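You operate a simulated robot arm through the tools that you are given. There is no shell and no other tool. Be economical: measure what you need, move in short steps, check, and stop when the job is done.

You run a simulated two-armed robot. Do the job below in one go: nothing can be reset, and whatever is moved stays where it is left.

## Task
Stop the air cooler's fan, shelve the red and silver covers, fold the wire rack up, louvres straight ahead.
Fine: cooler knob to off; from the rack to the second wall shelf; louvres by the lower blue lever; leave pump and drain alone.

It is judged by the outcome, as a careful person would: the job done as asked, and still so three seconds after it is handed in. It fails if anything else is knocked over, pushed out of place, dropped, spilled or broken. Lids that push on must go on centred and level and be pressed home; caps that screw on are set level and turned clockwise until they are tight. Flat cloth is picked up by pressing the open fingertips on it (5 to 10 N) and closing them slowly along it; thin cloth reads only 2 to 8 mm in the jaws.

## Robot
Two 7-joint arms with two-finger parallel grippers on one trunk, on a base that drives. Base frame: it is fixed to the floor where the robot stands at the start and does not move with it; the origin is under the middle of the robot, x ahead of it, y to its left, z up. Units: mm, rad, N and s.
The left shoulder is at the start at [27, 101, 1301], the right one opposite. Places, roughly: cooler knob [500, -200, 800]; drain knob [1100, 0, 200]; lower blue lever [700, -100, 900]; pump switch [500, -200, 700]; second wall shelf [-500, -900, 1100]; wire rack [900, 0, 500]. Payload 2.4 kg a hand.
The tool frame of a hand sits at the grasp point between the pads (the TCP): z along the fingers, y along the line on which they close. The tips reach 24 mm beyond it. Largest opening 68 mm; finger width 17, thickness 10; the body of the gripper, 40 by 70 mm, starts 41 mm behind the TCP.
Orientation is told as [roll, pitch, yaw] about the base's x, y, z axes, in that order, counted from this pose: with the fingers straight down and closing along the base's y, the tool's x points along the base's -x, its y along +y and its z along -z.

## Interface
- The arms move only by the tool apply_moves. It takes "left_motion", "right_motion" or both (then of equal length, played together; a hand with none holds still); each is a list of rows, each an object of numbers (a shift or turn left out is 0, a gripper value left out holds the last): "tx", "ty", "tz": the shift along the base's x, y, z in units of 30 mm (1.0 is 30 mm); "rx", "ry", "rz": the turn, a rotation vector about the base's x, y, z in units of 4 degrees (1.0 is 4 degrees); "grip": the finger opening in mm, from 0 to 68. In form: [{"tx": .., "ty": .., "tz": .., "rx": .., "ry": .., "rz": .., "grip": ..}, ...]. A call has 1 to 8 rows; each row shifts and turns the commanded pose from where the row before left it. A call with a number of a shift or a turn outside -1 to 1 is refused whole. A row lasts 0.2 s, in which the tool goes at most 50 mm and 0.15 rad; a call with a longer step from one row to the next is refused whole, and so is a gripper value outside its range. Where a pose cannot be reached the arm comes as near as it can. A force on the tool above 40 N (or 10 N above the force at the start of the call, whichever is more), or a blocked arm, ends the call early, and 0.2 s more pass. Each finger travels about 72 mm/s and halts on what it meets, pressing with about 27 N; the grip force reading is that of the motor and also rises with nothing between the fingers. The clock runs only during rows and for 0.2 s after the last one: add rows that do not move to give the fingers time. The reply holds the time, the measured pose of the TCP, the force on the tool along the base axes, the opening and the grip force, in the units named above and with some noise, with the torque about the TCP (base axes, N m) and any sound that the robot's microphone picked up, and new pictures: "views" is both (left out), scene, wrist or none (wrist: the cameras of the hands that moved).
- Cameras (640 x 400 px; columns grow to the right, rows downward): "scene" is now at [83.6, -61.2, 1463.9]; the picture's right is [-0.69, -0.72, 0.00], its down [-0.39, 0.37, -0.84] and it looks along [0.61, -0.58, -0.54] (base axes); focal length 214 px, centre (320, 200). "left" rides on the left gripper at [84, -11, -75] in its tool frame; the picture's right is [0.13, 0.99, 0.00], its down [-0.60, 0.08, -0.79] and it looks along [-0.79, 0.10, 0.61] (tool axes); focal length 251 px, centre (320, 200). "right" rides on the right gripper at [84, 11, -75] in its tool frame; the picture's right is [-0.13, 0.99, 0.00], its down [-0.60, -0.08, -0.79] and it looks along [-0.79, -0.10, 0.61] (tool axes); focal length 251 px, centre (320, 200). There is no depth. A picture from a camera that has moved, and an enlarged one, comes with that camera's place and axes in the base frame and with its lens.
- slide_trunk(by): slides the trunk up (or, below 0, down) by that many mm; the arms and the scene camera ride with it, the base frame stays. It gives what a move gives, with no picture.
- steer(legs): drives the robot by 1 to 6 legs, each [ahead, left, turn to the left] in mm, mm and rad, along the robot's own axes; the way and the turn of a leg run together, so that a leg with both is an arc; at most 1500 mm and 3.142 rad a leg. The arms and the cameras ride along, it lands a little off, and it stops where it bumps. It gives what a move gives, and a new picture of the scene camera.
- aim_head(pan, tilt): turns the head with the scene camera to pan (to the left, within 1.501 rad either way) and tilt (down, from -0.506 to 1.204), counted from straight ahead of the robot. It gives what a move gives, and a new picture of the scene camera.
- enlarge(camera, box): a new picture of the part [left, top, right, bottom] of that camera's present view, enlarged. It takes no simulated time.
- hand_in(): hands the job in; it is judged then, once.

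Work in short steps. Places have to be worked out from the pictures, the camera data and where the tool is seen: move nearer, look again, correct. Check each grasp and each placing, and mend what went wrong. You have 120 turns and 260 pictures in all, those below and enlarged ones among them. Open the grippers and draw the arms clear of the work before you hand the job in, unless the task says otherwise; then end with one line.

The tools are called after "Emit:" as a command line: name --argument value ..., lists and objects as JSON in quotes. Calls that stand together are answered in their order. apply_moves: Moves the arms, as the interface text tells. Its arguments: {"type":"object","properties":{"left_motion":{"type":"array"},"right_motion":{"type":"array"},"views":{"type":"string","enum":["both","scene","wrist","none"]}},"required":[]} The other tools are called the same way: slide_trunk (by) slides the trunk up or down; steer (legs) drives the base; aim_head (pan, tilt) turns the head that bears the scene camera; enlarge (camera, box) takes an enlarged picture of a part of a camera's view; hand_in () hands the job in.

At the start:

```text
t: 0.0
left_ee_pos: [318.4, 76.0, 1394.0]
left_tool_rot: [0.0, 0.0, 0.001]
left_wrist_force: [-0.1, 1.3, 0.2]
left_torque: [0.01, -0.02, 0.0]
left_gripper_width: 68.1
left_gripper_force: 0.1
right_ee_pos: [333.3, -304.6, 1388.0]
right_tool_rot: [0.001, 0.001, 0.0]
right_wrist_force: [-0.5, -0.4, -0.5]
right_torque: [0.02, -0.01, 0.03]
right_gripper_width: 67.9
right_gripper_force: 0.1
trunk travel left (down, up): [-514.0, 336.0]
robot x, y, heading: [0.4, 2.4, -0.002]
head pan, tilt: [-0.761, 0.572]
```

scene: 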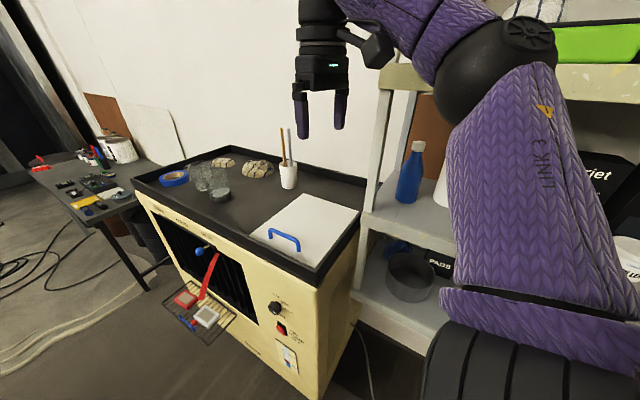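
right: 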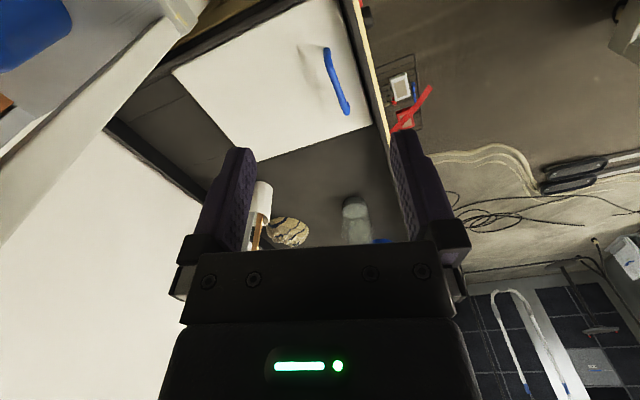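
left: 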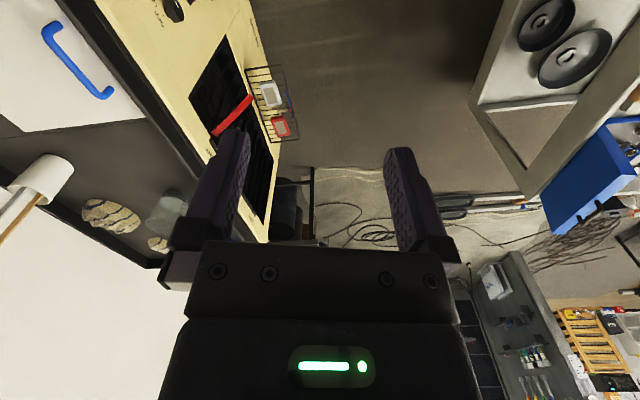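

The cooler is to the front right, with a rack on its front holding red and silver covers. I enlarge the cooler front to see the details.

Emit:
enlarge --camera "scene" --box '[130, 190, 290, 340]'

Emit:
enlarge --camera "scene" --box '[230, 270, 330, 390]'

Emit:
enlarge --camera "left" --box '[150, 0, 330, 220]'

```text
2.67 times, centred on (210, 265) of scene
camera zoom: at [83.6, -61.2, 1463.9], right [-0.69, -0.72, 0.0], down [-0.39, 0.37, -0.84], along [0.61, -0.58, -0.54], focal length 572 px, centre (613, 27)
```

zoom: 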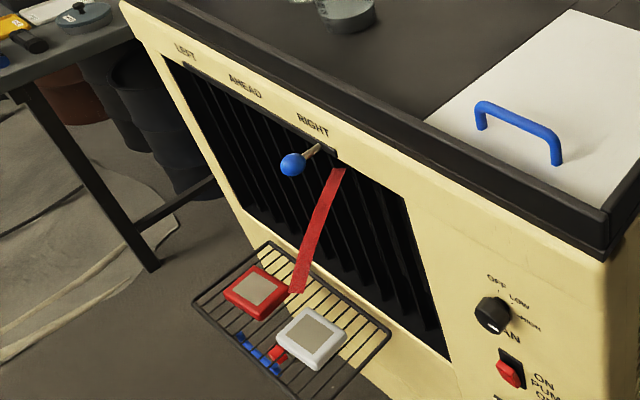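

```text
3.33 times, centred on (280, 330) of scene
camera zoom: at [83.6, -61.2, 1463.9], right [-0.69, -0.72, 0.0], down [-0.39, 0.37, -0.84], along [0.61, -0.58, -0.54], focal length 715 px, centre (453, -233)
```

zoom: 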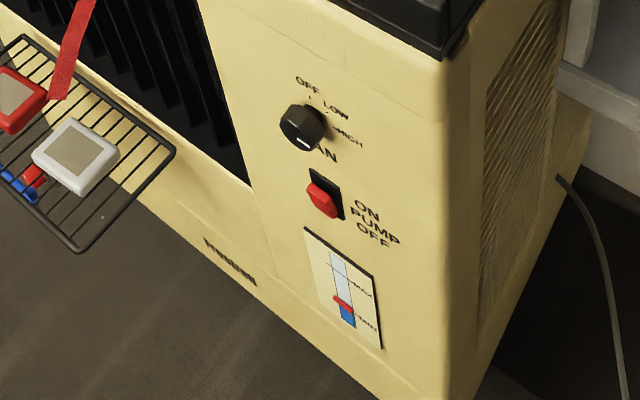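

```text
1.82 times, centred on (240, 110) of left
camera zoom: at [232.6, 63.9, 1468.6], right [-0.13, 0.99, 0.0], down [0.6, 0.08, 0.79], along [0.79, 0.1, -0.61], focal length 457 px, centre (466, 364)
```

zoom: 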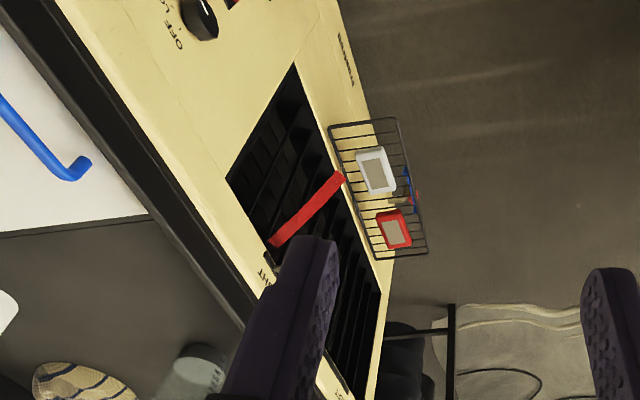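

The knob is near [455,-222,825], silver cover about [773,-60,560], red cover about [918,-22,560]; the cooler front is turned about 15°. I look to the right for the wall shelf.

Emit:
aim_head --pan -1.5 --tilt 0.35

```text
t: 1.1
left_ee_pos: [317.5, 74.9, 1393.6]
left_tool_rot: [0.0, -0.001, 0.0]
left_wrist_force: [1.3, -0.3, 0.2]
left_torque: [-0.03, -0.01, 0.0]
left_gripper_width: 67.9
left_gripper_force: 0.0
right_ee_pos: [333.1, -305.1, 1388.8]
right_tool_rot: [0.001, -0.002, 0.0]
right_wrist_force: [-0.2, -0.1, 0.2]
right_torque: [0.0, 0.01, -0.01]
right_gripper_width: 68.1
right_gripper_force: 0.1
trunk travel left (down, up): [-514.0, 336.0]
robot x, y, heading: [-2.2, -2.3, -0.001]
head pan, tilt: [-1.499, 0.351]
camera scene: at [25.8, -92.5, 1484.3], right [-1.0, -0.07, 0.0], down [-0.03, 0.34, -0.94], along [0.07, -0.94, -0.34], focal length 214 px, centre (320, 200)
```

scene: 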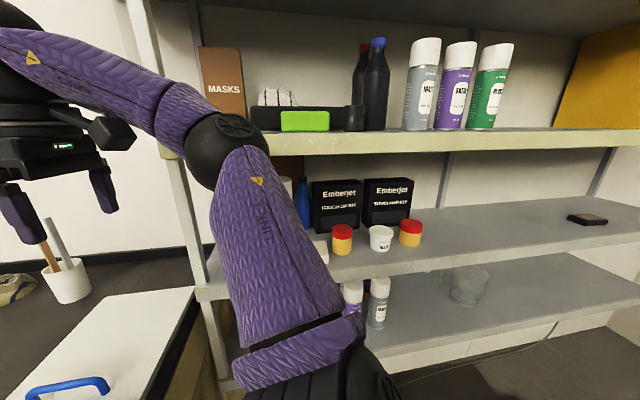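

The shelf unit's grey board (with the Emberjet boxes) appears to be at about z 1100, matching the second shelf. I look ahead and left to check the floor before driving.

Emit:
aim_head --pan 0.5 --tilt 0.6

Emit:
aim_head --pan -0.4 --tilt 0.8

```text
t: 3.0
left_ee_pos: [316.0, 74.5, 1393.5]
left_tool_rot: [0.002, -0.001, 0.002]
left_wrist_force: [0.4, 0.2, 0.3]
left_torque: [0.03, 0.01, -0.01]
left_gripper_width: 68.4
left_gripper_force: 0.1
right_ee_pos: [333.9, -305.3, 1388.6]
right_tool_rot: [-0.001, 0.0, 0.0]
right_wrist_force: [-0.3, 0.0, 0.6]
right_torque: [-0.02, 0.0, -0.03]
right_gripper_width: 67.9
right_gripper_force: 0.1
trunk travel left (down, up): [-514.0, 336.0]
robot x, y, heading: [0.6, 0.3, -0.002]
head pan, tilt: [0.499, 0.6]
camera scene: at [96.7, 42.7, 1461.5], right [0.48, -0.88, 0.0], down [-0.5, -0.27, -0.82], along [0.72, 0.39, -0.57], focal length 214 px, centre (320, 200)
```

scene: 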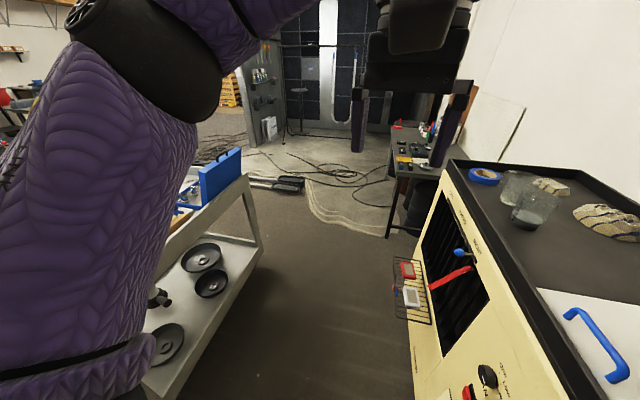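

```text
t: 4.2
left_ee_pos: [318.3, 75.4, 1393.7]
left_tool_rot: [0.001, 0.0, 0.001]
left_wrist_force: [-0.2, -0.1, -0.6]
left_torque: [0.01, 0.02, 0.0]
left_gripper_width: 68.2
left_gripper_force: 0.0
right_ee_pos: [333.8, -304.6, 1388.7]
right_tool_rot: [0.0, -0.001, 0.001]
right_wrist_force: [0.0, 0.4, -0.4]
right_torque: [-0.02, -0.03, 0.0]
right_gripper_width: 67.9
right_gripper_force: 0.1
trunk travel left (down, up): [-514.0, 336.0]
robot x, y, heading: [1.0, -1.0, 0.0]
head pan, tilt: [-0.4, 0.799]
camera scene: at [93.4, -30.9, 1444.6], right [-0.39, -0.92, 0.0], down [-0.66, 0.28, -0.7], along [0.64, -0.27, -0.72], focal length 214 px, centre (320, 200)
```

scene: 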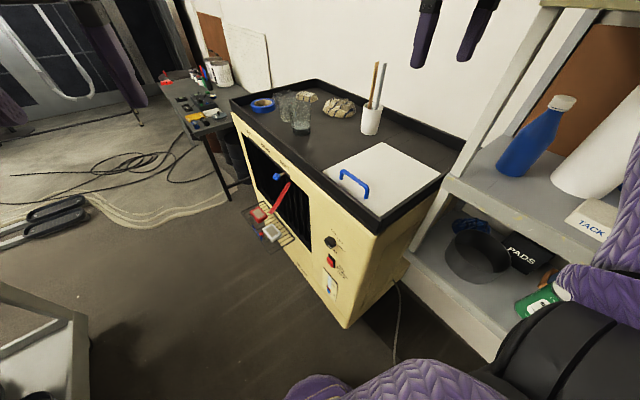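

The floor between the cooler and the cart behind is about 1.1 m wide. I drive to a spot facing the cooler front, turn to it, and look down.

Emit:
steer --legs '[[640, 410, 0], [0, 0, -1.3]]'

Emit:
aim_head --pan 0.0 --tilt 0.95

```text
t: 11.5
left_ee_pos: [786.7, 129.6, 1394.6]
left_tool_rot: [-0.001, -0.001, -1.296]
left_wrist_force: [0.9, -0.3, 0.2]
left_torque: [0.01, -0.02, -0.03]
left_gripper_width: 68.0
left_gripper_force: 0.1
right_ee_pos: [423.9, 11.9, 1389.4]
right_tool_rot: [0.0, 0.001, -1.297]
right_wrist_force: [0.8, 0.0, -0.1]
right_torque: [-0.01, -0.02, 0.01]
right_gripper_width: 68.1
right_gripper_force: 0.0
trunk travel left (down, up): [-514.0, 336.0]
robot x, y, heading: [628.2, 418.3, -1.299]
head pan, tilt: [-0.4, 0.799]
camera scene: at [622.4, 317.4, 1444.6], right [-0.99, 0.13, 0.0], down [0.09, 0.71, -0.7], along [-0.09, -0.69, -0.72], focal length 214 px, centre (320, 200)
```

scene: 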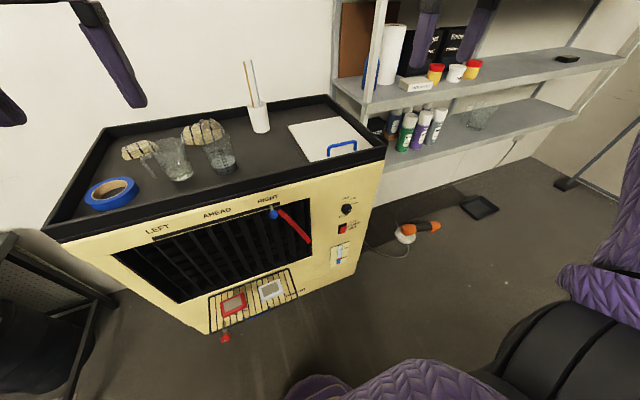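

```text
t: 12.4
left_ee_pos: [786.8, 130.3, 1392.5]
left_tool_rot: [0.0, -0.002, -1.297]
left_wrist_force: [0.1, 1.1, 0.5]
left_torque: [-0.01, 0.03, -0.01]
left_gripper_width: 67.9
left_gripper_force: 0.1
right_ee_pos: [424.2, 10.9, 1390.6]
right_tool_rot: [0.001, 0.0, -1.298]
right_wrist_force: [0.0, 0.3, 0.4]
right_torque: [-0.01, 0.05, -0.01]
right_gripper_width: 68.1
right_gripper_force: 0.1
trunk travel left (down, up): [-514.0, 336.0]
robot x, y, heading: [627.7, 416.0, -1.299]
head pan, tilt: [0.0, 0.949]
camera scene: at [652.2, 327.4, 1433.1], right [-0.96, -0.27, 0.0], down [-0.22, 0.78, -0.58], along [0.16, -0.56, -0.81], focal length 214 px, centre (320, 200)
```

scene: 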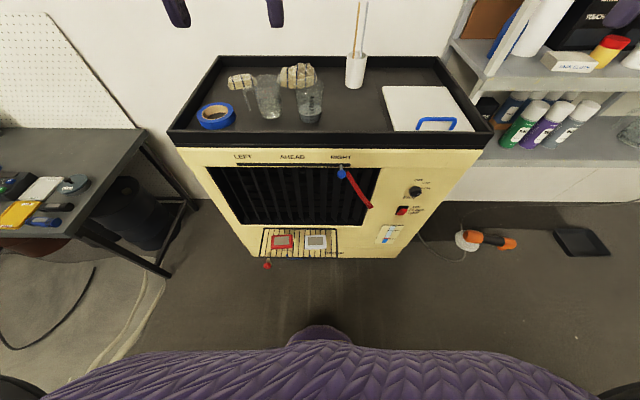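

Emit:
enlarge --camera "scene" --box '[200, 140, 360, 280]'

Emit:
enlarge --camera "scene" --box '[320, 145, 460, 265]'

```text
2.86 times, centred on (280, 210) of scene
camera zoom: at [652.2, 327.4, 1433.1], right [-0.96, -0.27, 0.0], down [-0.22, 0.78, -0.58], along [0.16, -0.56, -0.81], focal length 613 px, centre (434, 171)
```

zoom: 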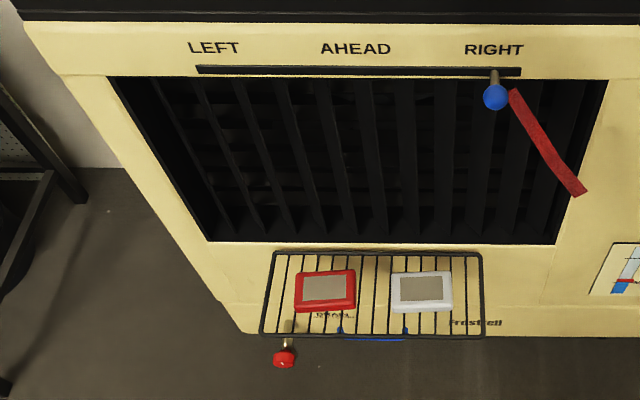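

```text
3.33 times, centred on (390, 205) of scene
camera zoom: at [652.2, 327.4, 1433.1], right [-0.96, -0.27, 0.0], down [-0.22, 0.78, -0.58], along [0.16, -0.56, -0.81], focal length 715 px, centre (87, 183)
```

zoom: 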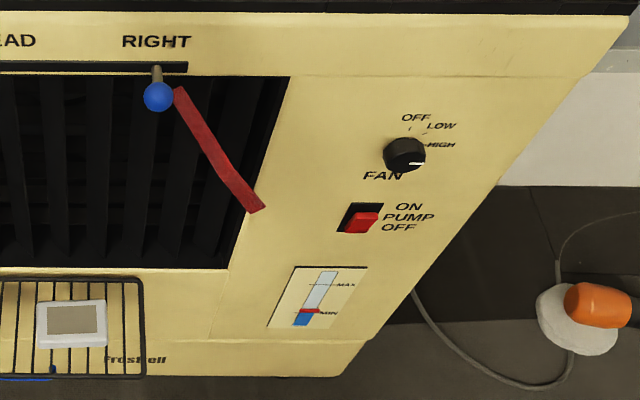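

The front is square to the robot: slot at z≈955, ball at about [709,-120,950], knob at about [455,-222,825], rack at z≈573. I shift right 150 mm and lower the trunk so both arms can reach.

Emit:
steer --legs '[[0, -150, 0]]'

Emit:
slide_trunk --by -300

Emit:
aim_head --pan 0.0 --tilt 0.75

```text
t: 13.7
left_ee_pos: [640.4, 89.0, 1393.7]
left_tool_rot: [0.0, 0.001, -1.295]
left_wrist_force: [0.1, 0.2, -0.2]
left_torque: [0.0, -0.06, -0.01]
left_gripper_width: 67.9
left_gripper_force: 0.1
right_ee_pos: [278.5, -27.9, 1387.3]
right_tool_rot: [-0.001, 0.0, -1.297]
right_wrist_force: [-0.1, -0.1, -0.9]
right_torque: [-0.03, -0.03, 0.03]
right_gripper_width: 68.1
right_gripper_force: 0.0
trunk travel left (down, up): [-514.0, 336.0]
robot x, y, heading: [487.1, 376.6, -1.295]
head pan, tilt: [0.0, 0.949]
camera scene: at [506.9, 286.6, 1433.1], right [-0.96, -0.27, 0.0], down [-0.22, 0.78, -0.58], along [0.16, -0.56, -0.81], focal length 214 px, centre (320, 200)
```

scene: 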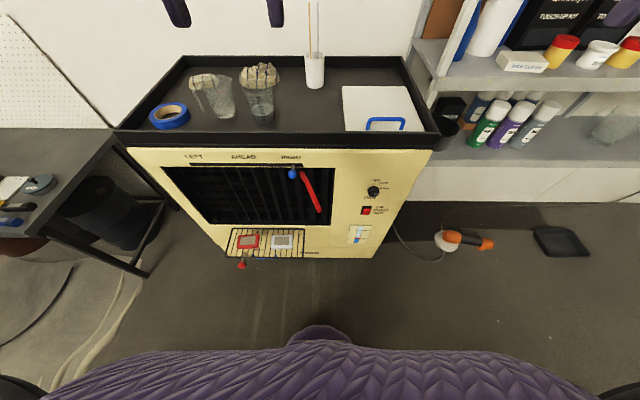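

```text
t: 16.7
left_ee_pos: [642.2, 88.2, 1093.4]
left_tool_rot: [-0.002, 0.0, -1.296]
left_wrist_force: [-0.6, -0.4, 0.6]
left_torque: [0.02, 0.0, 0.03]
left_gripper_width: 68.1
left_gripper_force: 0.0
right_ee_pos: [280.3, -27.6, 1088.4]
right_tool_rot: [0.0, -0.001, -1.296]
right_wrist_force: [-1.3, -0.4, 0.7]
right_torque: [0.0, 0.01, 0.01]
right_gripper_width: 67.9
right_gripper_force: 0.2
trunk travel left (down, up): [-214.0, 636.0]
robot x, y, heading: [482.6, 376.6, -1.3]
head pan, tilt: [0.0, 0.949]
```

```text
t: 17.5
left_ee_pos: [641.5, 89.5, 1093.3]
left_tool_rot: [-0.001, 0.0, -1.294]
left_wrist_force: [0.1, 0.2, 0.4]
left_torque: [0.0, -0.01, 0.03]
left_gripper_width: 68.0
left_gripper_force: 0.1
right_ee_pos: [280.6, -28.0, 1089.6]
right_tool_rot: [0.001, 0.001, -1.295]
right_wrist_force: [-0.2, -0.9, -1.1]
right_torque: [0.0, 0.03, 0.0]
right_gripper_width: 68.3
right_gripper_force: 0.0
trunk travel left (down, up): [-214.0, 636.0]
robot x, y, heading: [486.2, 375.6, -1.295]
head pan, tilt: [0.0, 0.75]
camera scene: at [524.3, 229.7, 1145.7], right [-0.96, -0.27, 0.0], down [-0.18, 0.66, -0.73], along [0.2, -0.7, -0.68], focal length 214 px, centre (320, 200)
```

scene: 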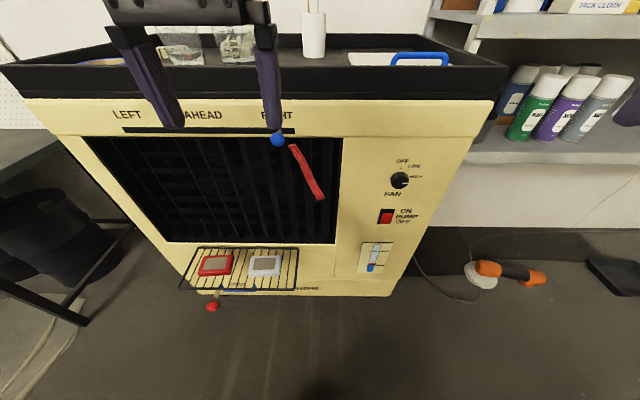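

Emit:
enlarge --camera "scene" --box '[340, 130, 440, 210]'

Emit:
enlarge --camera "scene" --box '[170, 220, 330, 320]'

```text
5.00 times, centred on (390, 170) of scene
camera zoom: at [524.3, 229.7, 1145.7], right [-0.96, -0.27, 0.0], down [-0.18, 0.66, -0.73], along [0.2, -0.7, -0.68], focal length 1072 px, centre (-30, 350)
```

zoom: 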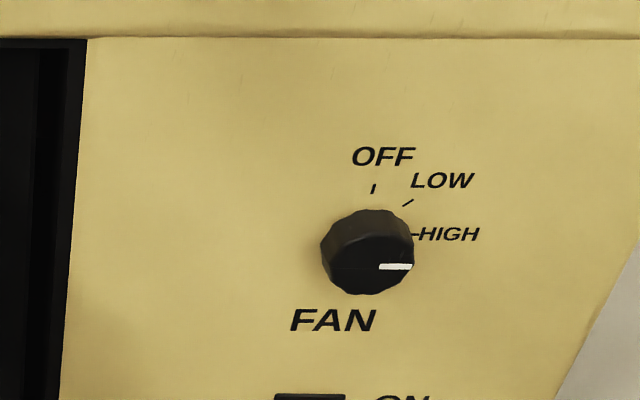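

```text
4.00 times, centred on (250, 270) of scene
camera zoom: at [524.3, 229.7, 1145.7], right [-0.96, -0.27, 0.0], down [-0.18, 0.66, -0.73], along [0.2, -0.7, -0.68], focal length 858 px, centre (600, -80)
```

zoom: 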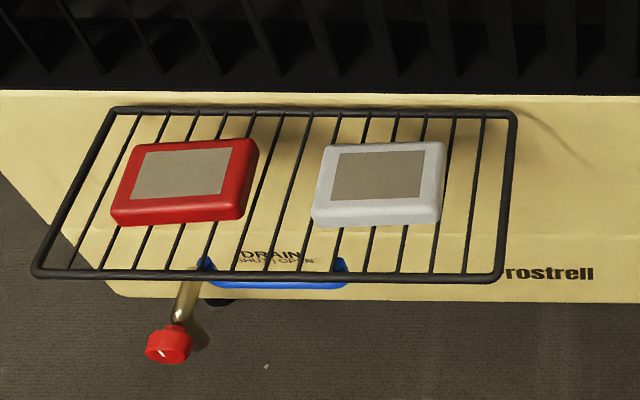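

The pointer is at HIGH (3 o'clock) and OFF is at 12 o'clock, so the knob turns about 90° anticlockwise. I bring the right hand to point forward in front of the knob over three calls.

Emit:
apply_moves --right_motion '[{"tx": 0.224, "ty": -0.168, "tz": -0.412, "rx": -0.984, "ry": -0.277, "grip": 68}, {"tx": 0.224, "ty": -0.168, "tz": -0.412, "rx": -0.984, "ry": -0.277}, {"tx": 0.224, "ty": -0.168, "tz": -0.412, "rx": -0.984, "ry": -0.277}, {"tx": 0.224, "ty": -0.168, "tz": -0.412, "rx": -0.984, "ry": -0.277}, {"tx": 0.224, "ty": -0.168, "tz": -0.412, "rx": -0.984, "ry": -0.277}, {"tx": 0.224, "ty": -0.168, "tz": -0.412, "rx": -0.984, "ry": -0.277}, {"tx": 0.224, "ty": -0.168, "tz": -0.412, "rx": -0.984, "ry": -0.277}, {"tx": 0.224, "ty": -0.168, "tz": -0.412, "rx": -0.984, "ry": -0.277}]' --views "none"

Emit:
apply_moves --right_motion '[{"tx": 0.224, "ty": -0.168, "tz": -0.412, "rx": -0.984, "ry": -0.277, "grip": 68}, {"tx": 0.224, "ty": -0.168, "tz": -0.412, "rx": -0.984, "ry": -0.277}, {"tx": 0.224, "ty": -0.168, "tz": -0.412, "rx": -0.984, "ry": -0.277}, {"tx": 0.224, "ty": -0.168, "tz": -0.412, "rx": -0.984, "ry": -0.277}, {"tx": 0.224, "ty": -0.168, "tz": -0.412, "rx": -0.984, "ry": -0.277}, {"tx": 0.224, "ty": -0.168, "tz": -0.412, "rx": -0.984, "ry": -0.277}, {"tx": 0.224, "ty": -0.168, "tz": -0.412, "rx": -0.984, "ry": -0.277}]' --views "scene"

```text
t: 19.3
left_ee_pos: [642.9, 90.1, 1093.9]
left_tool_rot: [0.001, -0.001, -1.296]
left_wrist_force: [1.2, -0.1, -0.5]
left_torque: [0.0, 0.04, 0.01]
left_gripper_width: 68.0
left_gripper_force: 0.0
right_ee_pos: [333.5, -67.9, 991.2]
right_tool_rot: [0.0, -0.575, -1.297]
right_wrist_force: [0.6, -0.5, 0.8]
right_torque: [0.0, -0.01, 0.0]
right_gripper_width: 67.8
right_gripper_force: 0.1
trunk travel left (down, up): [-214.0, 636.0]
robot x, y, heading: [483.7, 376.2, -1.297]
head pan, tilt: [0.0, 0.75]
```

```text
t: 20.9
left_ee_pos: [642.2, 90.2, 1094.5]
left_tool_rot: [0.0, 0.0, -1.295]
left_wrist_force: [0.4, 0.4, 0.3]
left_torque: [-0.04, 0.01, -0.02]
left_gripper_width: 68.0
left_gripper_force: 0.0
right_ee_pos: [381.1, -103.0, 902.5]
right_tool_rot: [-0.001, -1.073, -1.296]
right_wrist_force: [1.1, -0.1, 0.2]
right_torque: [0.03, 0.01, 0.03]
right_gripper_width: 67.9
right_gripper_force: 0.1
trunk travel left (down, up): [-214.0, 636.0]
robot x, y, heading: [486.7, 372.9, -1.296]
head pan, tilt: [0.0, 0.75]
camera scene: at [524.3, 229.6, 1145.8], right [-0.96, -0.27, 0.0], down [-0.18, 0.66, -0.73], along [0.2, -0.7, -0.68], focal length 214 px, centre (320, 200)
```

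scene: 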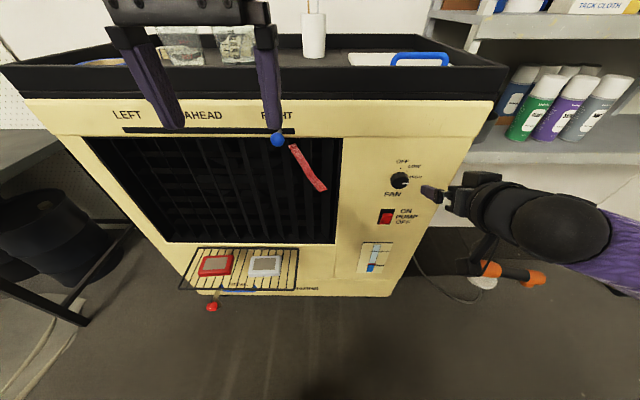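

On course; finishing the turn to horizontal in front of the knob.

Emit:
apply_moves --right_motion '[{"tx": 0.225, "ty": -0.18, "tz": -0.402, "rx": -0.98, "ry": -0.277}, {"tx": 0.225, "ty": -0.18, "tz": -0.402, "rx": -0.98, "ry": -0.277}, {"tx": 0.225, "ty": -0.18, "tz": -0.402, "rx": -0.98, "ry": -0.277}, {"tx": 0.225, "ty": -0.18, "tz": -0.402, "rx": -0.98, "ry": -0.277}, {"tx": 0.225, "ty": -0.18, "tz": -0.402, "rx": -0.98, "ry": -0.277}, {"tx": 0.225, "ty": -0.18, "tz": -0.402, "rx": -0.98, "ry": -0.277}, {"tx": 0.225, "ty": -0.18, "tz": -0.402, "rx": -0.98, "ry": -0.277}]'

Emit:
enlarge --camera "scene" --box '[340, 130, 480, 250]'

```text
t: 22.5
left_ee_pos: [642.2, 89.4, 1092.8]
left_tool_rot: [-0.002, 0.0, -1.295]
left_wrist_force: [0.5, 0.3, 0.5]
left_torque: [0.0, 0.0, -0.02]
left_gripper_width: 68.1
left_gripper_force: 0.1
right_ee_pos: [390.3, -110.8, 884.6]
right_tool_rot: [0.002, -1.178, -1.299]
right_wrist_force: [-0.1, 0.3, 1.1]
right_torque: [0.0, 0.01, 0.01]
right_gripper_width: 67.8
right_gripper_force: 0.1
right hand out of reach, approached as far as the arm can: row 2, 3, 4, 5, 6, 7
trunk travel left (down, up): [-214.0, 636.0]
robot x, y, heading: [484.4, 372.9, -1.298]
head pan, tilt: [0.0, 0.75]
camera scene: at [524.3, 229.6, 1145.8], right [-0.96, -0.27, 0.0], down [-0.18, 0.66, -0.73], along [0.2, -0.7, -0.68], focal length 214 px, centre (320, 200)
camera right: at [374.7, -10.1, 836.9], right [0.97, 0.22, 0.12], down [-0.21, 0.46, 0.86], along [0.14, -0.86, 0.49], focal length 251 px, centre (320, 200)
```

scene: 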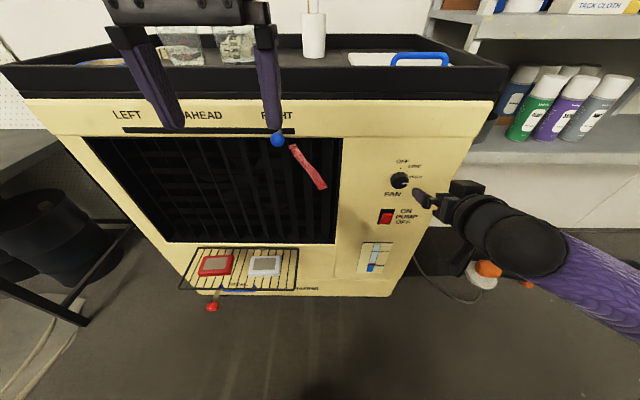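
right: 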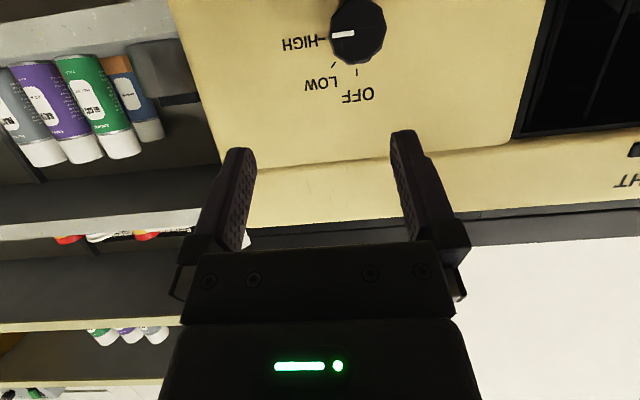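

```text
3.33 times, centred on (410, 190) of scene
camera zoom: at [524.3, 229.6, 1145.8], right [-0.96, -0.27, 0.0], down [-0.18, 0.66, -0.73], along [0.2, -0.7, -0.68], focal length 715 px, centre (20, 233)
```

zoom: 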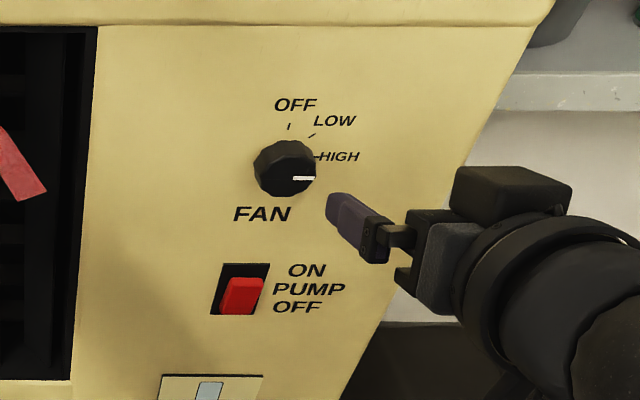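

The right wrist runs into a limit before level; the knob checks out at [454,-222,824]. I lower the trunk so the shoulder is level with the knob.

Emit:
slide_trunk --by -170

```text
t: 24.4
left_ee_pos: [641.8, 89.8, 924.0]
left_tool_rot: [0.001, -0.001, -1.295]
left_wrist_force: [-0.2, -0.7, 0.9]
left_torque: [-0.02, 0.02, 0.01]
left_gripper_width: 68.1
left_gripper_force: 0.1
right_ee_pos: [390.2, -109.9, 715.2]
right_tool_rot: [0.0, -1.177, -1.296]
right_wrist_force: [-0.1, -0.2, -0.1]
right_torque: [0.02, 0.04, 0.01]
right_gripper_width: 67.8
right_gripper_force: 0.0
trunk travel left (down, up): [-44.0, 806.0]
robot x, y, heading: [483.9, 377.6, -1.298]
head pan, tilt: [0.0, 0.75]
```

Now raise the hand to knob height while finishing the pitch.

Emit:
apply_moves --right_motion '[{"tx": 0.2, "ty": 0.1, "tz": 0.6}, {"tx": 0.2, "ty": 0, "tz": 0.6, "rx": -0.93, "ry": -0.26}, {"tx": 0.2, "ty": -0.1, "tz": 0.6, "rx": -0.93, "ry": -0.26}, {"tx": 0.2, "ty": -0.15, "tz": 0.6, "rx": -0.93, "ry": -0.26}, {"tx": 0.2, "ty": -0.2, "tz": 0.6, "rx": -0.93, "ry": -0.26}, {"tx": 0.2, "ty": -0.2, "tz": 0.6, "rx": -0.93, "ry": -0.26}, {"tx": 0.1, "ty": -0.2, "tz": 0, "rx": -0.93, "ry": -0.26}]'

```text
t: 26.0
left_ee_pos: [642.1, 88.9, 923.4]
left_tool_rot: [0.0, 0.0, -1.296]
left_wrist_force: [0.9, 1.3, 0.4]
left_torque: [0.0, -0.01, -0.02]
left_gripper_width: 68.3
left_gripper_force: 0.1
right_ee_pos: [409.6, -116.5, 775.6]
right_tool_rot: [0.0, -1.397, -1.273]
right_wrist_force: [-0.6, -1.0, 0.2]
right_torque: [-0.01, -0.04, 0.0]
right_gripper_width: 67.9
right_gripper_force: 0.1
right hand out of reach, approached as far as the arm can: row 4, 5, 6, 7
trunk travel left (down, up): [-44.0, 806.0]
robot x, y, heading: [485.3, 371.3, -1.297]
head pan, tilt: [0.0, 0.75]
camera scene: at [538.9, 177.9, 970.4], right [-0.96, -0.27, 0.0], down [-0.18, 0.66, -0.73], along [0.2, -0.7, -0.68], focal length 214 px, centre (320, 200)
camera right: at [394.5, -28.9, 706.9], right [0.95, 0.27, 0.13], down [-0.27, 0.62, 0.73], along [0.12, -0.73, 0.67], focal length 251 px, centre (320, 200)
```

scene: 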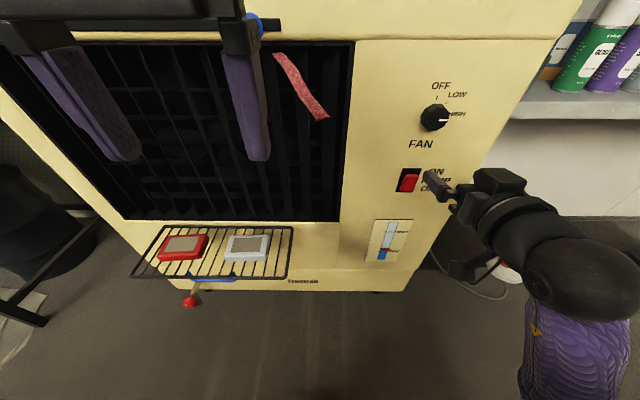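
right: 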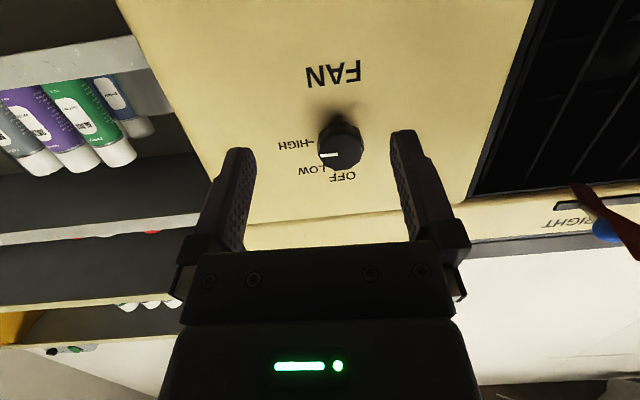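

The arm is folded too tightly (hand close to the shoulder), so I back off 130 mm to give it room, then continue.

Emit:
steer --legs '[[-130, 0, 0]]'

```text
t: 27.3
left_ee_pos: [606.9, 213.9, 922.9]
left_tool_rot: [0.0, 0.0, -1.294]
left_wrist_force: [0.3, -0.1, -0.8]
left_torque: [0.0, 0.03, 0.03]
left_gripper_width: 68.0
left_gripper_force: 0.0
right_ee_pos: [374.7, 8.8, 775.8]
right_tool_rot: [0.004, -1.397, -1.276]
right_wrist_force: [-0.6, 0.8, -0.2]
right_torque: [0.02, 0.0, 0.05]
right_gripper_width: 68.1
right_gripper_force: 0.1
trunk travel left (down, up): [-44.0, 806.0]
robot x, y, heading: [446.2, 501.6, -1.301]
head pan, tilt: [0.0, 0.75]
camera scene: at [503.6, 303.1, 970.3], right [-0.96, -0.27, 0.0], down [-0.18, 0.66, -0.73], along [0.2, -0.7, -0.68], focal length 214 px, centre (320, 200)
```

scene: 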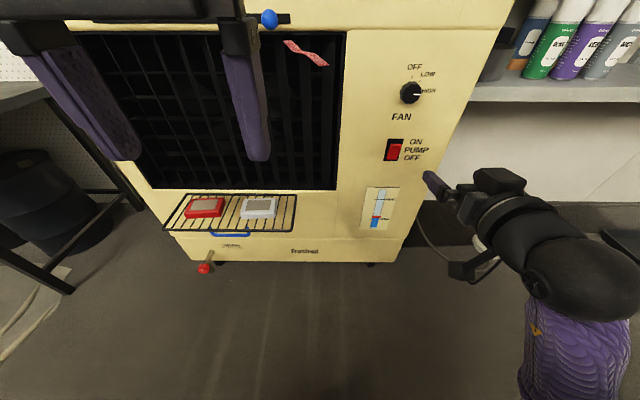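

Now move toward the knob while levelling.

Emit:
apply_moves --right_motion '[{"tx": 0.25, "ty": -0.6, "tz": 0.22, "rx": -0.35, "ry": -0.1}, {"tx": 0.25, "ty": -0.6, "tz": 0.22, "rx": -0.35, "ry": -0.1}, {"tx": 0.25, "ty": -0.6, "tz": 0.22, "rx": -0.35, "ry": -0.1}, {"tx": 0.25, "ty": -0.6, "tz": 0.22, "rx": -0.35, "ry": -0.1}, {"tx": 0.25, "ty": -0.6, "tz": 0.22, "rx": -0.35, "ry": -0.1}, {"tx": 0.25, "ty": -0.6, "tz": 0.22, "rx": -0.35, "ry": -0.1}, {"tx": 0.25, "ty": -0.6, "tz": 0.22, "rx": -0.35, "ry": -0.1}]'

```text
t: 28.9
left_ee_pos: [607.7, 216.4, 922.8]
left_tool_rot: [0.0, -0.001, -1.295]
left_wrist_force: [0.0, 0.5, 0.1]
left_torque: [0.01, -0.02, 0.01]
left_gripper_width: 68.0
left_gripper_force: 0.1
right_ee_pos: [379.3, -27.3, 784.3]
right_tool_rot: [0.024, -1.446, -1.286]
right_wrist_force: [-0.5, 0.6, 0.2]
right_torque: [-0.03, 0.03, 0.03]
right_gripper_width: 68.2
right_gripper_force: 0.1
right hand out of reach, approached as far as the arm can: row 1, 2, 3, 4, 5, 6, 7
trunk travel left (down, up): [-44.0, 806.0]
robot x, y, heading: [447.7, 495.9, -1.296]
head pan, tilt: [0.0, 0.75]
camera scene: at [503.6, 303.2, 970.3], right [-0.96, -0.27, 0.0], down [-0.18, 0.66, -0.73], along [0.2, -0.7, -0.68], focal length 214 px, centre (320, 200)
camera right: at [365.8, 56.9, 710.8], right [0.95, 0.29, 0.13], down [-0.29, 0.65, 0.7], along [0.11, -0.7, 0.7], focal length 251 px, centre (320, 200)
```

scene: 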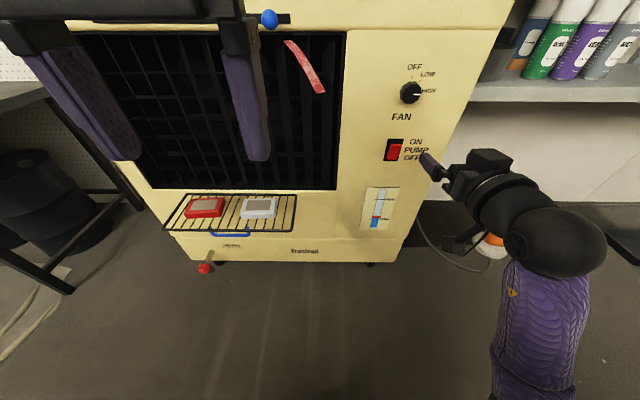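
right: 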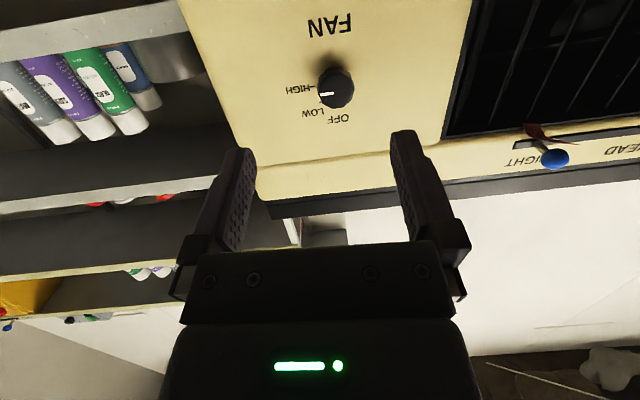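

The wrist is at a limit near level; I try forward translation alone with this nearly level pitch (about 7° off), as extension should free it.

Emit:
apply_moves --right_motion '[{"tx": 0.25, "ty": -0.7, "tz": 0.0}, {"tx": 0.25, "ty": -0.7, "tz": 0.0}, {"tx": 0.25, "ty": -0.7, "tz": 0.0}]' --views "scene"

```text
t: 29.7
left_ee_pos: [607.2, 214.6, 923.1]
left_tool_rot: [0.0, 0.0, -1.295]
left_wrist_force: [0.1, 0.4, 0.7]
left_torque: [0.0, 0.0, 0.01]
left_gripper_width: 68.0
left_gripper_force: 0.1
right_ee_pos: [389.7, -79.3, 779.2]
right_tool_rot: [0.031, -1.448, -1.289]
right_wrist_force: [0.5, 0.5, -0.2]
right_torque: [0.06, 0.01, 0.02]
right_gripper_width: 68.0
right_gripper_force: 0.0
right hand out of reach, approached as far as the arm can: row 1, 2, 3
trunk travel left (down, up): [-44.0, 806.0]
robot x, y, heading: [444.4, 497.8, -1.302]
head pan, tilt: [0.0, 0.75]
camera scene: at [503.6, 303.2, 970.3], right [-0.96, -0.27, 0.0], down [-0.18, 0.66, -0.73], along [0.2, -0.7, -0.68], focal length 214 px, centre (320, 200)
```

scene: 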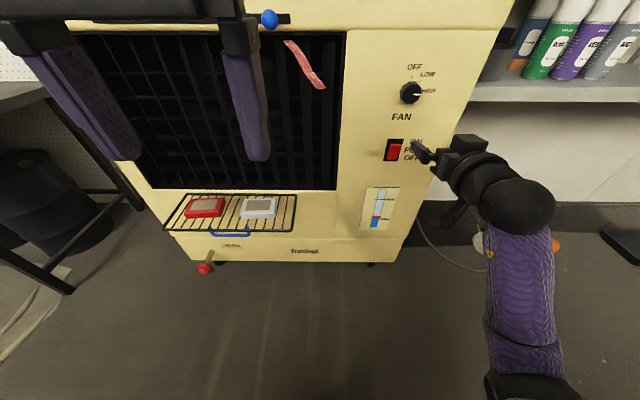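

It advances fine. Continue forward and up toward the knob with this pitch.

Emit:
apply_moves --right_motion '[{"tx": 0.45, "ty": -0.3, "tz": 0.3}, {"tx": 0.45, "ty": -0.3, "tz": 0.3}, {"tx": 0.3, "ty": -0.3, "tz": 0.3}, {"tx": 0.2, "ty": -0.1, "tz": 0.3}]'

```text
t: 30.7
left_ee_pos: [606.9, 214.1, 923.9]
left_tool_rot: [0.0, -0.001, -1.295]
left_wrist_force: [-0.4, -0.4, -0.5]
left_torque: [0.01, 0.0, 0.02]
left_gripper_width: 68.1
left_gripper_force: 0.1
right_ee_pos: [389.6, -82.3, 779.7]
right_tool_rot: [0.032, -1.441, -1.289]
right_wrist_force: [0.3, 0.3, -0.1]
right_torque: [-0.01, -0.01, -0.03]
right_gripper_width: 68.2
right_gripper_force: 0.0
right hand out of reach, approached as far as the arm can: row 1, 2, 3, 4
trunk travel left (down, up): [-44.0, 806.0]
robot x, y, heading: [449.3, 500.5, -1.296]
head pan, tilt: [0.0, 0.75]
camera scene: at [503.6, 303.2, 970.3], right [-0.96, -0.27, 0.0], down [-0.18, 0.66, -0.73], along [0.2, -0.7, -0.68], focal length 214 px, centre (320, 200)
camera right: at [375.2, 1.8, 706.9], right [0.95, 0.29, 0.13], down [-0.3, 0.65, 0.7], along [0.12, -0.7, 0.7], focal length 251 px, centre (320, 200)
```

scene: 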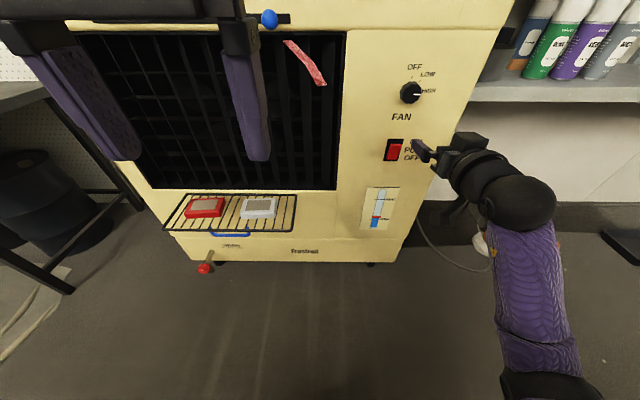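
right: 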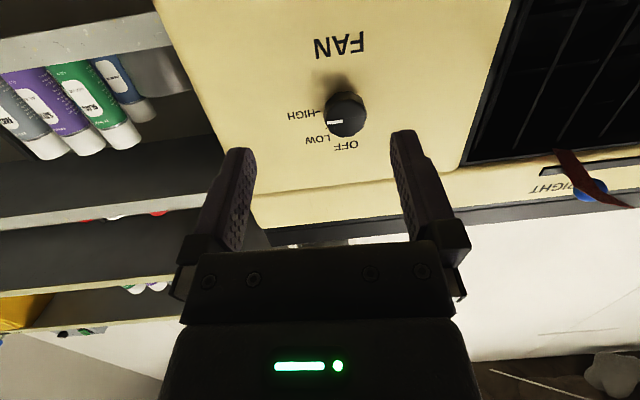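

The level pose is limited, but 21° nose-down is reachable and the flat pads still straddle the knob. I go to a pre-grasp at about [439,-168,845] with that pitch.

Emit:
apply_moves --right_motion '[{"rx": 0.9, "ry": 0.25}, {"rx": 0.9, "ry": 0.25}, {"tx": 0.272, "ty": -0.3, "tz": 0.361, "rx": 0.9, "ry": 0.25}, {"tx": 0.272, "ty": -0.4, "tz": 0.361, "rx": 0.8, "ry": 0.22}, {"tx": 0.272, "ty": -0.5, "tz": 0.361}, {"tx": 0.272, "ty": -0.5, "tz": 0.361}, {"tx": 0.272, "ty": -0.55, "tz": 0.361}, {"tx": 0.272, "ty": -0.55, "tz": 0.361}]'

```text
t: 32.5
left_ee_pos: [606.0, 215.1, 923.1]
left_tool_rot: [0.001, -0.001, -1.294]
left_wrist_force: [-0.7, 0.4, 0.4]
left_torque: [0.01, -0.01, 0.04]
left_gripper_width: 68.3
left_gripper_force: 0.1
right_ee_pos: [437.8, -167.2, 843.5]
right_tool_rot: [0.034, -1.193, -1.294]
right_wrist_force: [-1.0, 0.0, -0.3]
right_torque: [0.05, 0.0, -0.03]
right_gripper_width: 68.0
right_gripper_force: 0.0
trunk travel left (down, up): [-44.0, 806.0]
robot x, y, heading: [449.2, 493.3, -1.297]
head pan, tilt: [0.0, 0.75]
camera scene: at [503.5, 303.2, 970.3], right [-0.96, -0.27, 0.0], down [-0.18, 0.66, -0.73], along [0.2, -0.7, -0.68], focal length 214 px, centre (320, 200)
camera right: at [420.3, -67.6, 794.0], right [0.96, 0.25, 0.13], down [-0.24, 0.46, 0.85], along [0.15, -0.85, 0.51], focal length 251 px, centre (320, 200)
```

scene: 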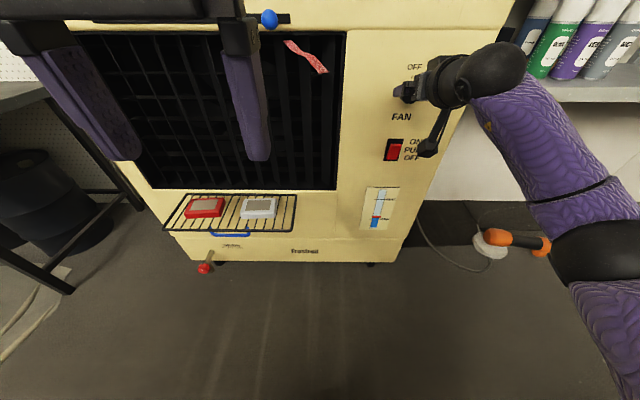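
right: 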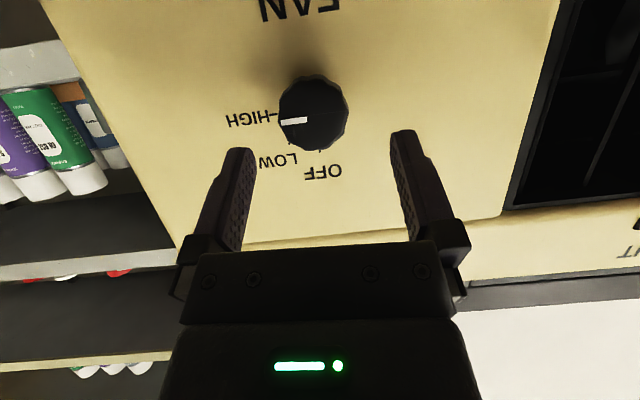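

The knob sits at about [449,-222,826], between the open fingers. I pre-roll the hand 45° clockwise about the knob axis so that the 90° anticlockwise turn stays in mid-range.

Emit:
apply_moves --right_motion '[{"tx": -0.06, "ty": -0.017, "tz": -0.02, "rx": 0.265, "ry": -0.94}, {"tx": -0.06, "ty": -0.017, "tz": -0.02, "rx": 0.265, "ry": -0.94}, {"tx": -0.06, "ty": -0.017, "tz": -0.02, "rx": 0.265, "ry": -0.94}, {"tx": -0.06, "ty": -0.017, "tz": -0.02, "rx": 0.265, "ry": -0.94}, {"tx": -0.06, "ty": -0.017, "tz": -0.02, "rx": 0.265, "ry": -0.94}, {"tx": -0.06, "ty": -0.017, "tz": -0.03, "rx": 0.265, "ry": -0.94}, {"tx": -0.06, "ty": -0.017, "tz": -0.03, "rx": 0.265, "ry": -0.94}, {"tx": -0.06, "ty": -0.017, "tz": -0.03, "rx": 0.265, "ry": -0.94}]' --views "none"

Emit:
apply_moves --right_motion '[{"rx": 0.265, "ry": -0.94}, {"rx": 0.265, "ry": -0.94}, {"rx": 0.265, "ry": -0.94}, {}]' --views "both"

```text
t: 34.3
left_ee_pos: [605.8, 215.3, 923.0]
left_tool_rot: [0.0, 0.0, -1.294]
left_wrist_force: [-0.3, 0.4, 0.0]
left_torque: [-0.02, -0.02, 0.02]
left_gripper_width: 67.8
left_gripper_force: 0.1
right_ee_pos: [424.8, -171.6, 837.3]
right_tool_rot: [1.062, -0.917, -2.215]
right_wrist_force: [0.1, 0.2, 0.4]
right_torque: [-0.01, 0.04, 0.03]
right_gripper_width: 67.9
right_gripper_force: 0.1
trunk travel left (down, up): [-44.0, 806.0]
robot x, y, heading: [448.3, 499.7, -1.293]
head pan, tilt: [0.0, 0.75]
```

```text
t: 35.3
left_ee_pos: [606.3, 214.8, 923.2]
left_tool_rot: [0.0, 0.0, -1.294]
left_wrist_force: [0.1, 0.4, 0.3]
left_torque: [-0.04, 0.0, -0.03]
left_gripper_width: 67.9
left_gripper_force: 0.0
right_ee_pos: [423.7, -170.9, 837.3]
right_tool_rot: [1.228, -0.748, -2.34]
right_wrist_force: [0.0, 0.4, -0.1]
right_torque: [-0.03, -0.03, 0.03]
right_gripper_width: 67.9
right_gripper_force: 0.1
trunk travel left (down, up): [-44.0, 806.0]
robot x, y, heading: [449.1, 500.3, -1.304]
head pan, tilt: [0.0, 0.75]
camera scene: at [503.6, 303.1, 970.3], right [-0.96, -0.27, 0.0], down [-0.18, 0.66, -0.73], along [0.2, -0.7, -0.68], focal length 214 px, centre (320, 200)
camera right: at [436.5, -62.5, 808.2], right [0.61, 0.16, 0.77], down [-0.77, 0.31, 0.55], along [-0.16, -0.94, 0.31], focal length 251 px, centre (320, 200)
```

scene: 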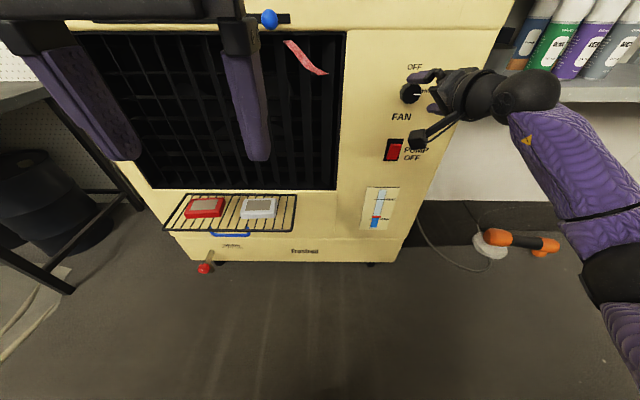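
right: 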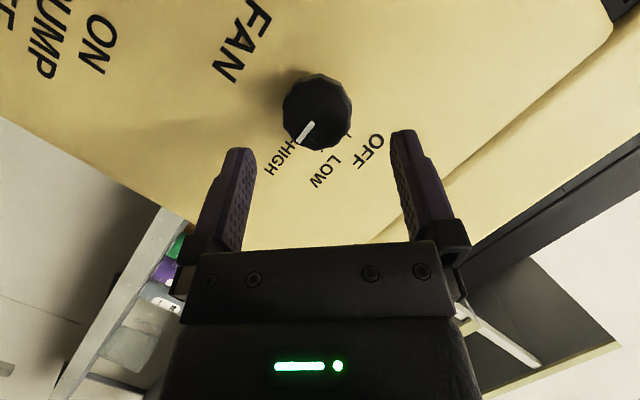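

Aligned; I advance about 57 mm along the tool to straddle the knob.

Emit:
apply_moves --right_motion '[{"tx": 0.3, "ty": -0.567, "tz": -0.133}, {"tx": 0.3, "ty": -0.567, "tz": -0.133}, {"tx": 0.3, "ty": -0.53, "tz": -0.133}, {}]' --views "wrist"

Emit:
enlarge --camera "scene" --box '[370, 50, 490, 150]'

```text
t: 36.0
left_ee_pos: [603.4, 219.4, 924.9]
left_tool_rot: [0.0, -0.003, -1.298]
left_wrist_force: [0.5, -0.4, 0.2]
left_torque: [0.0, 0.05, 0.02]
left_gripper_width: 67.7
left_gripper_force: 0.1
right_ee_pos: [443.9, -210.9, 830.4]
right_tool_rot: [1.216, -0.742, -2.335]
right_wrist_force: [-9.7, 41.3, 4.8]
right_torque: [0.86, 0.46, -0.95]
right_gripper_width: 63.9
right_gripper_force: 0.0
trunk travel left (down, up): [-44.0, 806.0]
robot x, y, heading: [447.2, 501.5, -1.301]
head pan, tilt: [0.0, 0.75]
stopped in row 3 (right hand): the force on the tool passed its limit at 64 N (the readings are from after the stop); the commanded pose is now the measured one
camera right: at [456.0, -101.4, 799.7], right [0.62, 0.15, 0.77], down [-0.77, 0.31, 0.56], along [-0.16, -0.94, 0.31], focal length 251 px, centre (320, 200)
```

right: 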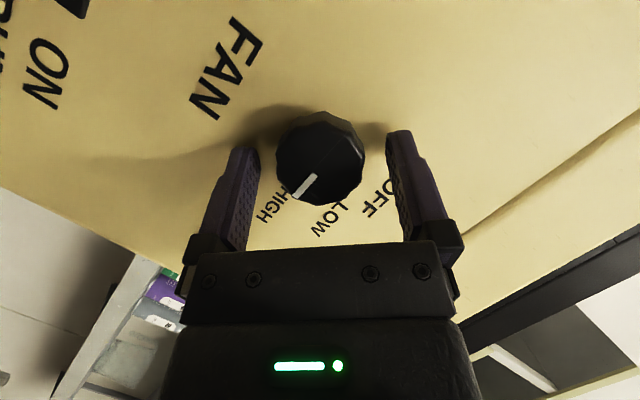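

```text
4.00 times, centred on (430, 100) of scene
camera zoom: at [501.3, 308.2, 971.5], right [-0.96, -0.27, 0.0], down [-0.18, 0.65, -0.73], along [0.19, -0.71, -0.68], focal length 858 px, centre (-120, 600)
```

zoom: 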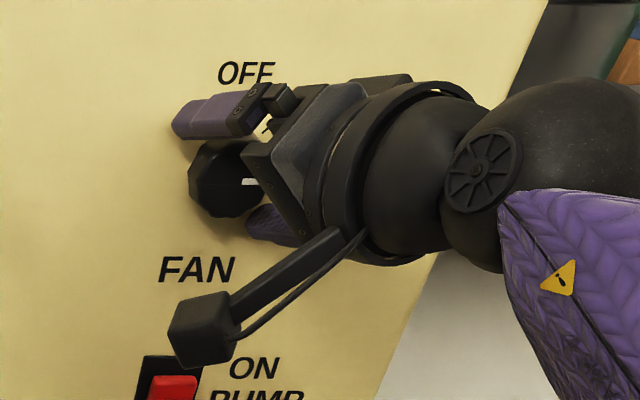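

The tips touched the faceplate with the knob centred between them. I back off 5 mm and close on the knob.

Emit:
apply_moves --right_motion '[{"tx": -0.08, "ty": 0.14, "tz": 0.03, "grip": 60}, {"grip": 50}, {"grip": 36}, {"grip": 30}, {}]' --views "wrist"

```text
t: 37.2
left_ee_pos: [606.3, 215.3, 922.6]
left_tool_rot: [-0.002, -0.003, -1.298]
left_wrist_force: [-0.2, -0.5, -0.9]
left_torque: [0.0, -0.01, 0.01]
left_gripper_width: 68.2
left_gripper_force: 0.0
right_ee_pos: [446.1, -209.3, 827.5]
right_tool_rot: [1.217, -0.742, -2.33]
right_wrist_force: [3.6, -2.5, 11.1]
right_torque: [0.47, 0.07, 0.13]
right_gripper_width: 42.1
right_gripper_force: 45.0
trunk travel left (down, up): [-44.0, 806.0]
robot x, y, heading: [447.1, 498.6, -1.297]
head pan, tilt: [0.0, 0.75]
camera right: at [457.5, -100.9, 798.3], right [0.62, 0.15, 0.77], down [-0.77, 0.31, 0.56], along [-0.15, -0.94, 0.3], focal length 251 px, centre (320, 200)
```

right: 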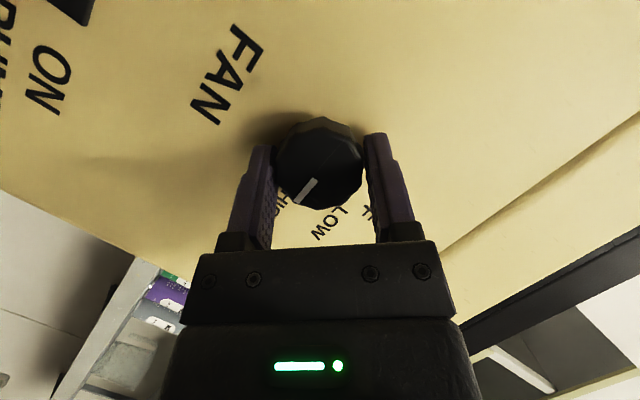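

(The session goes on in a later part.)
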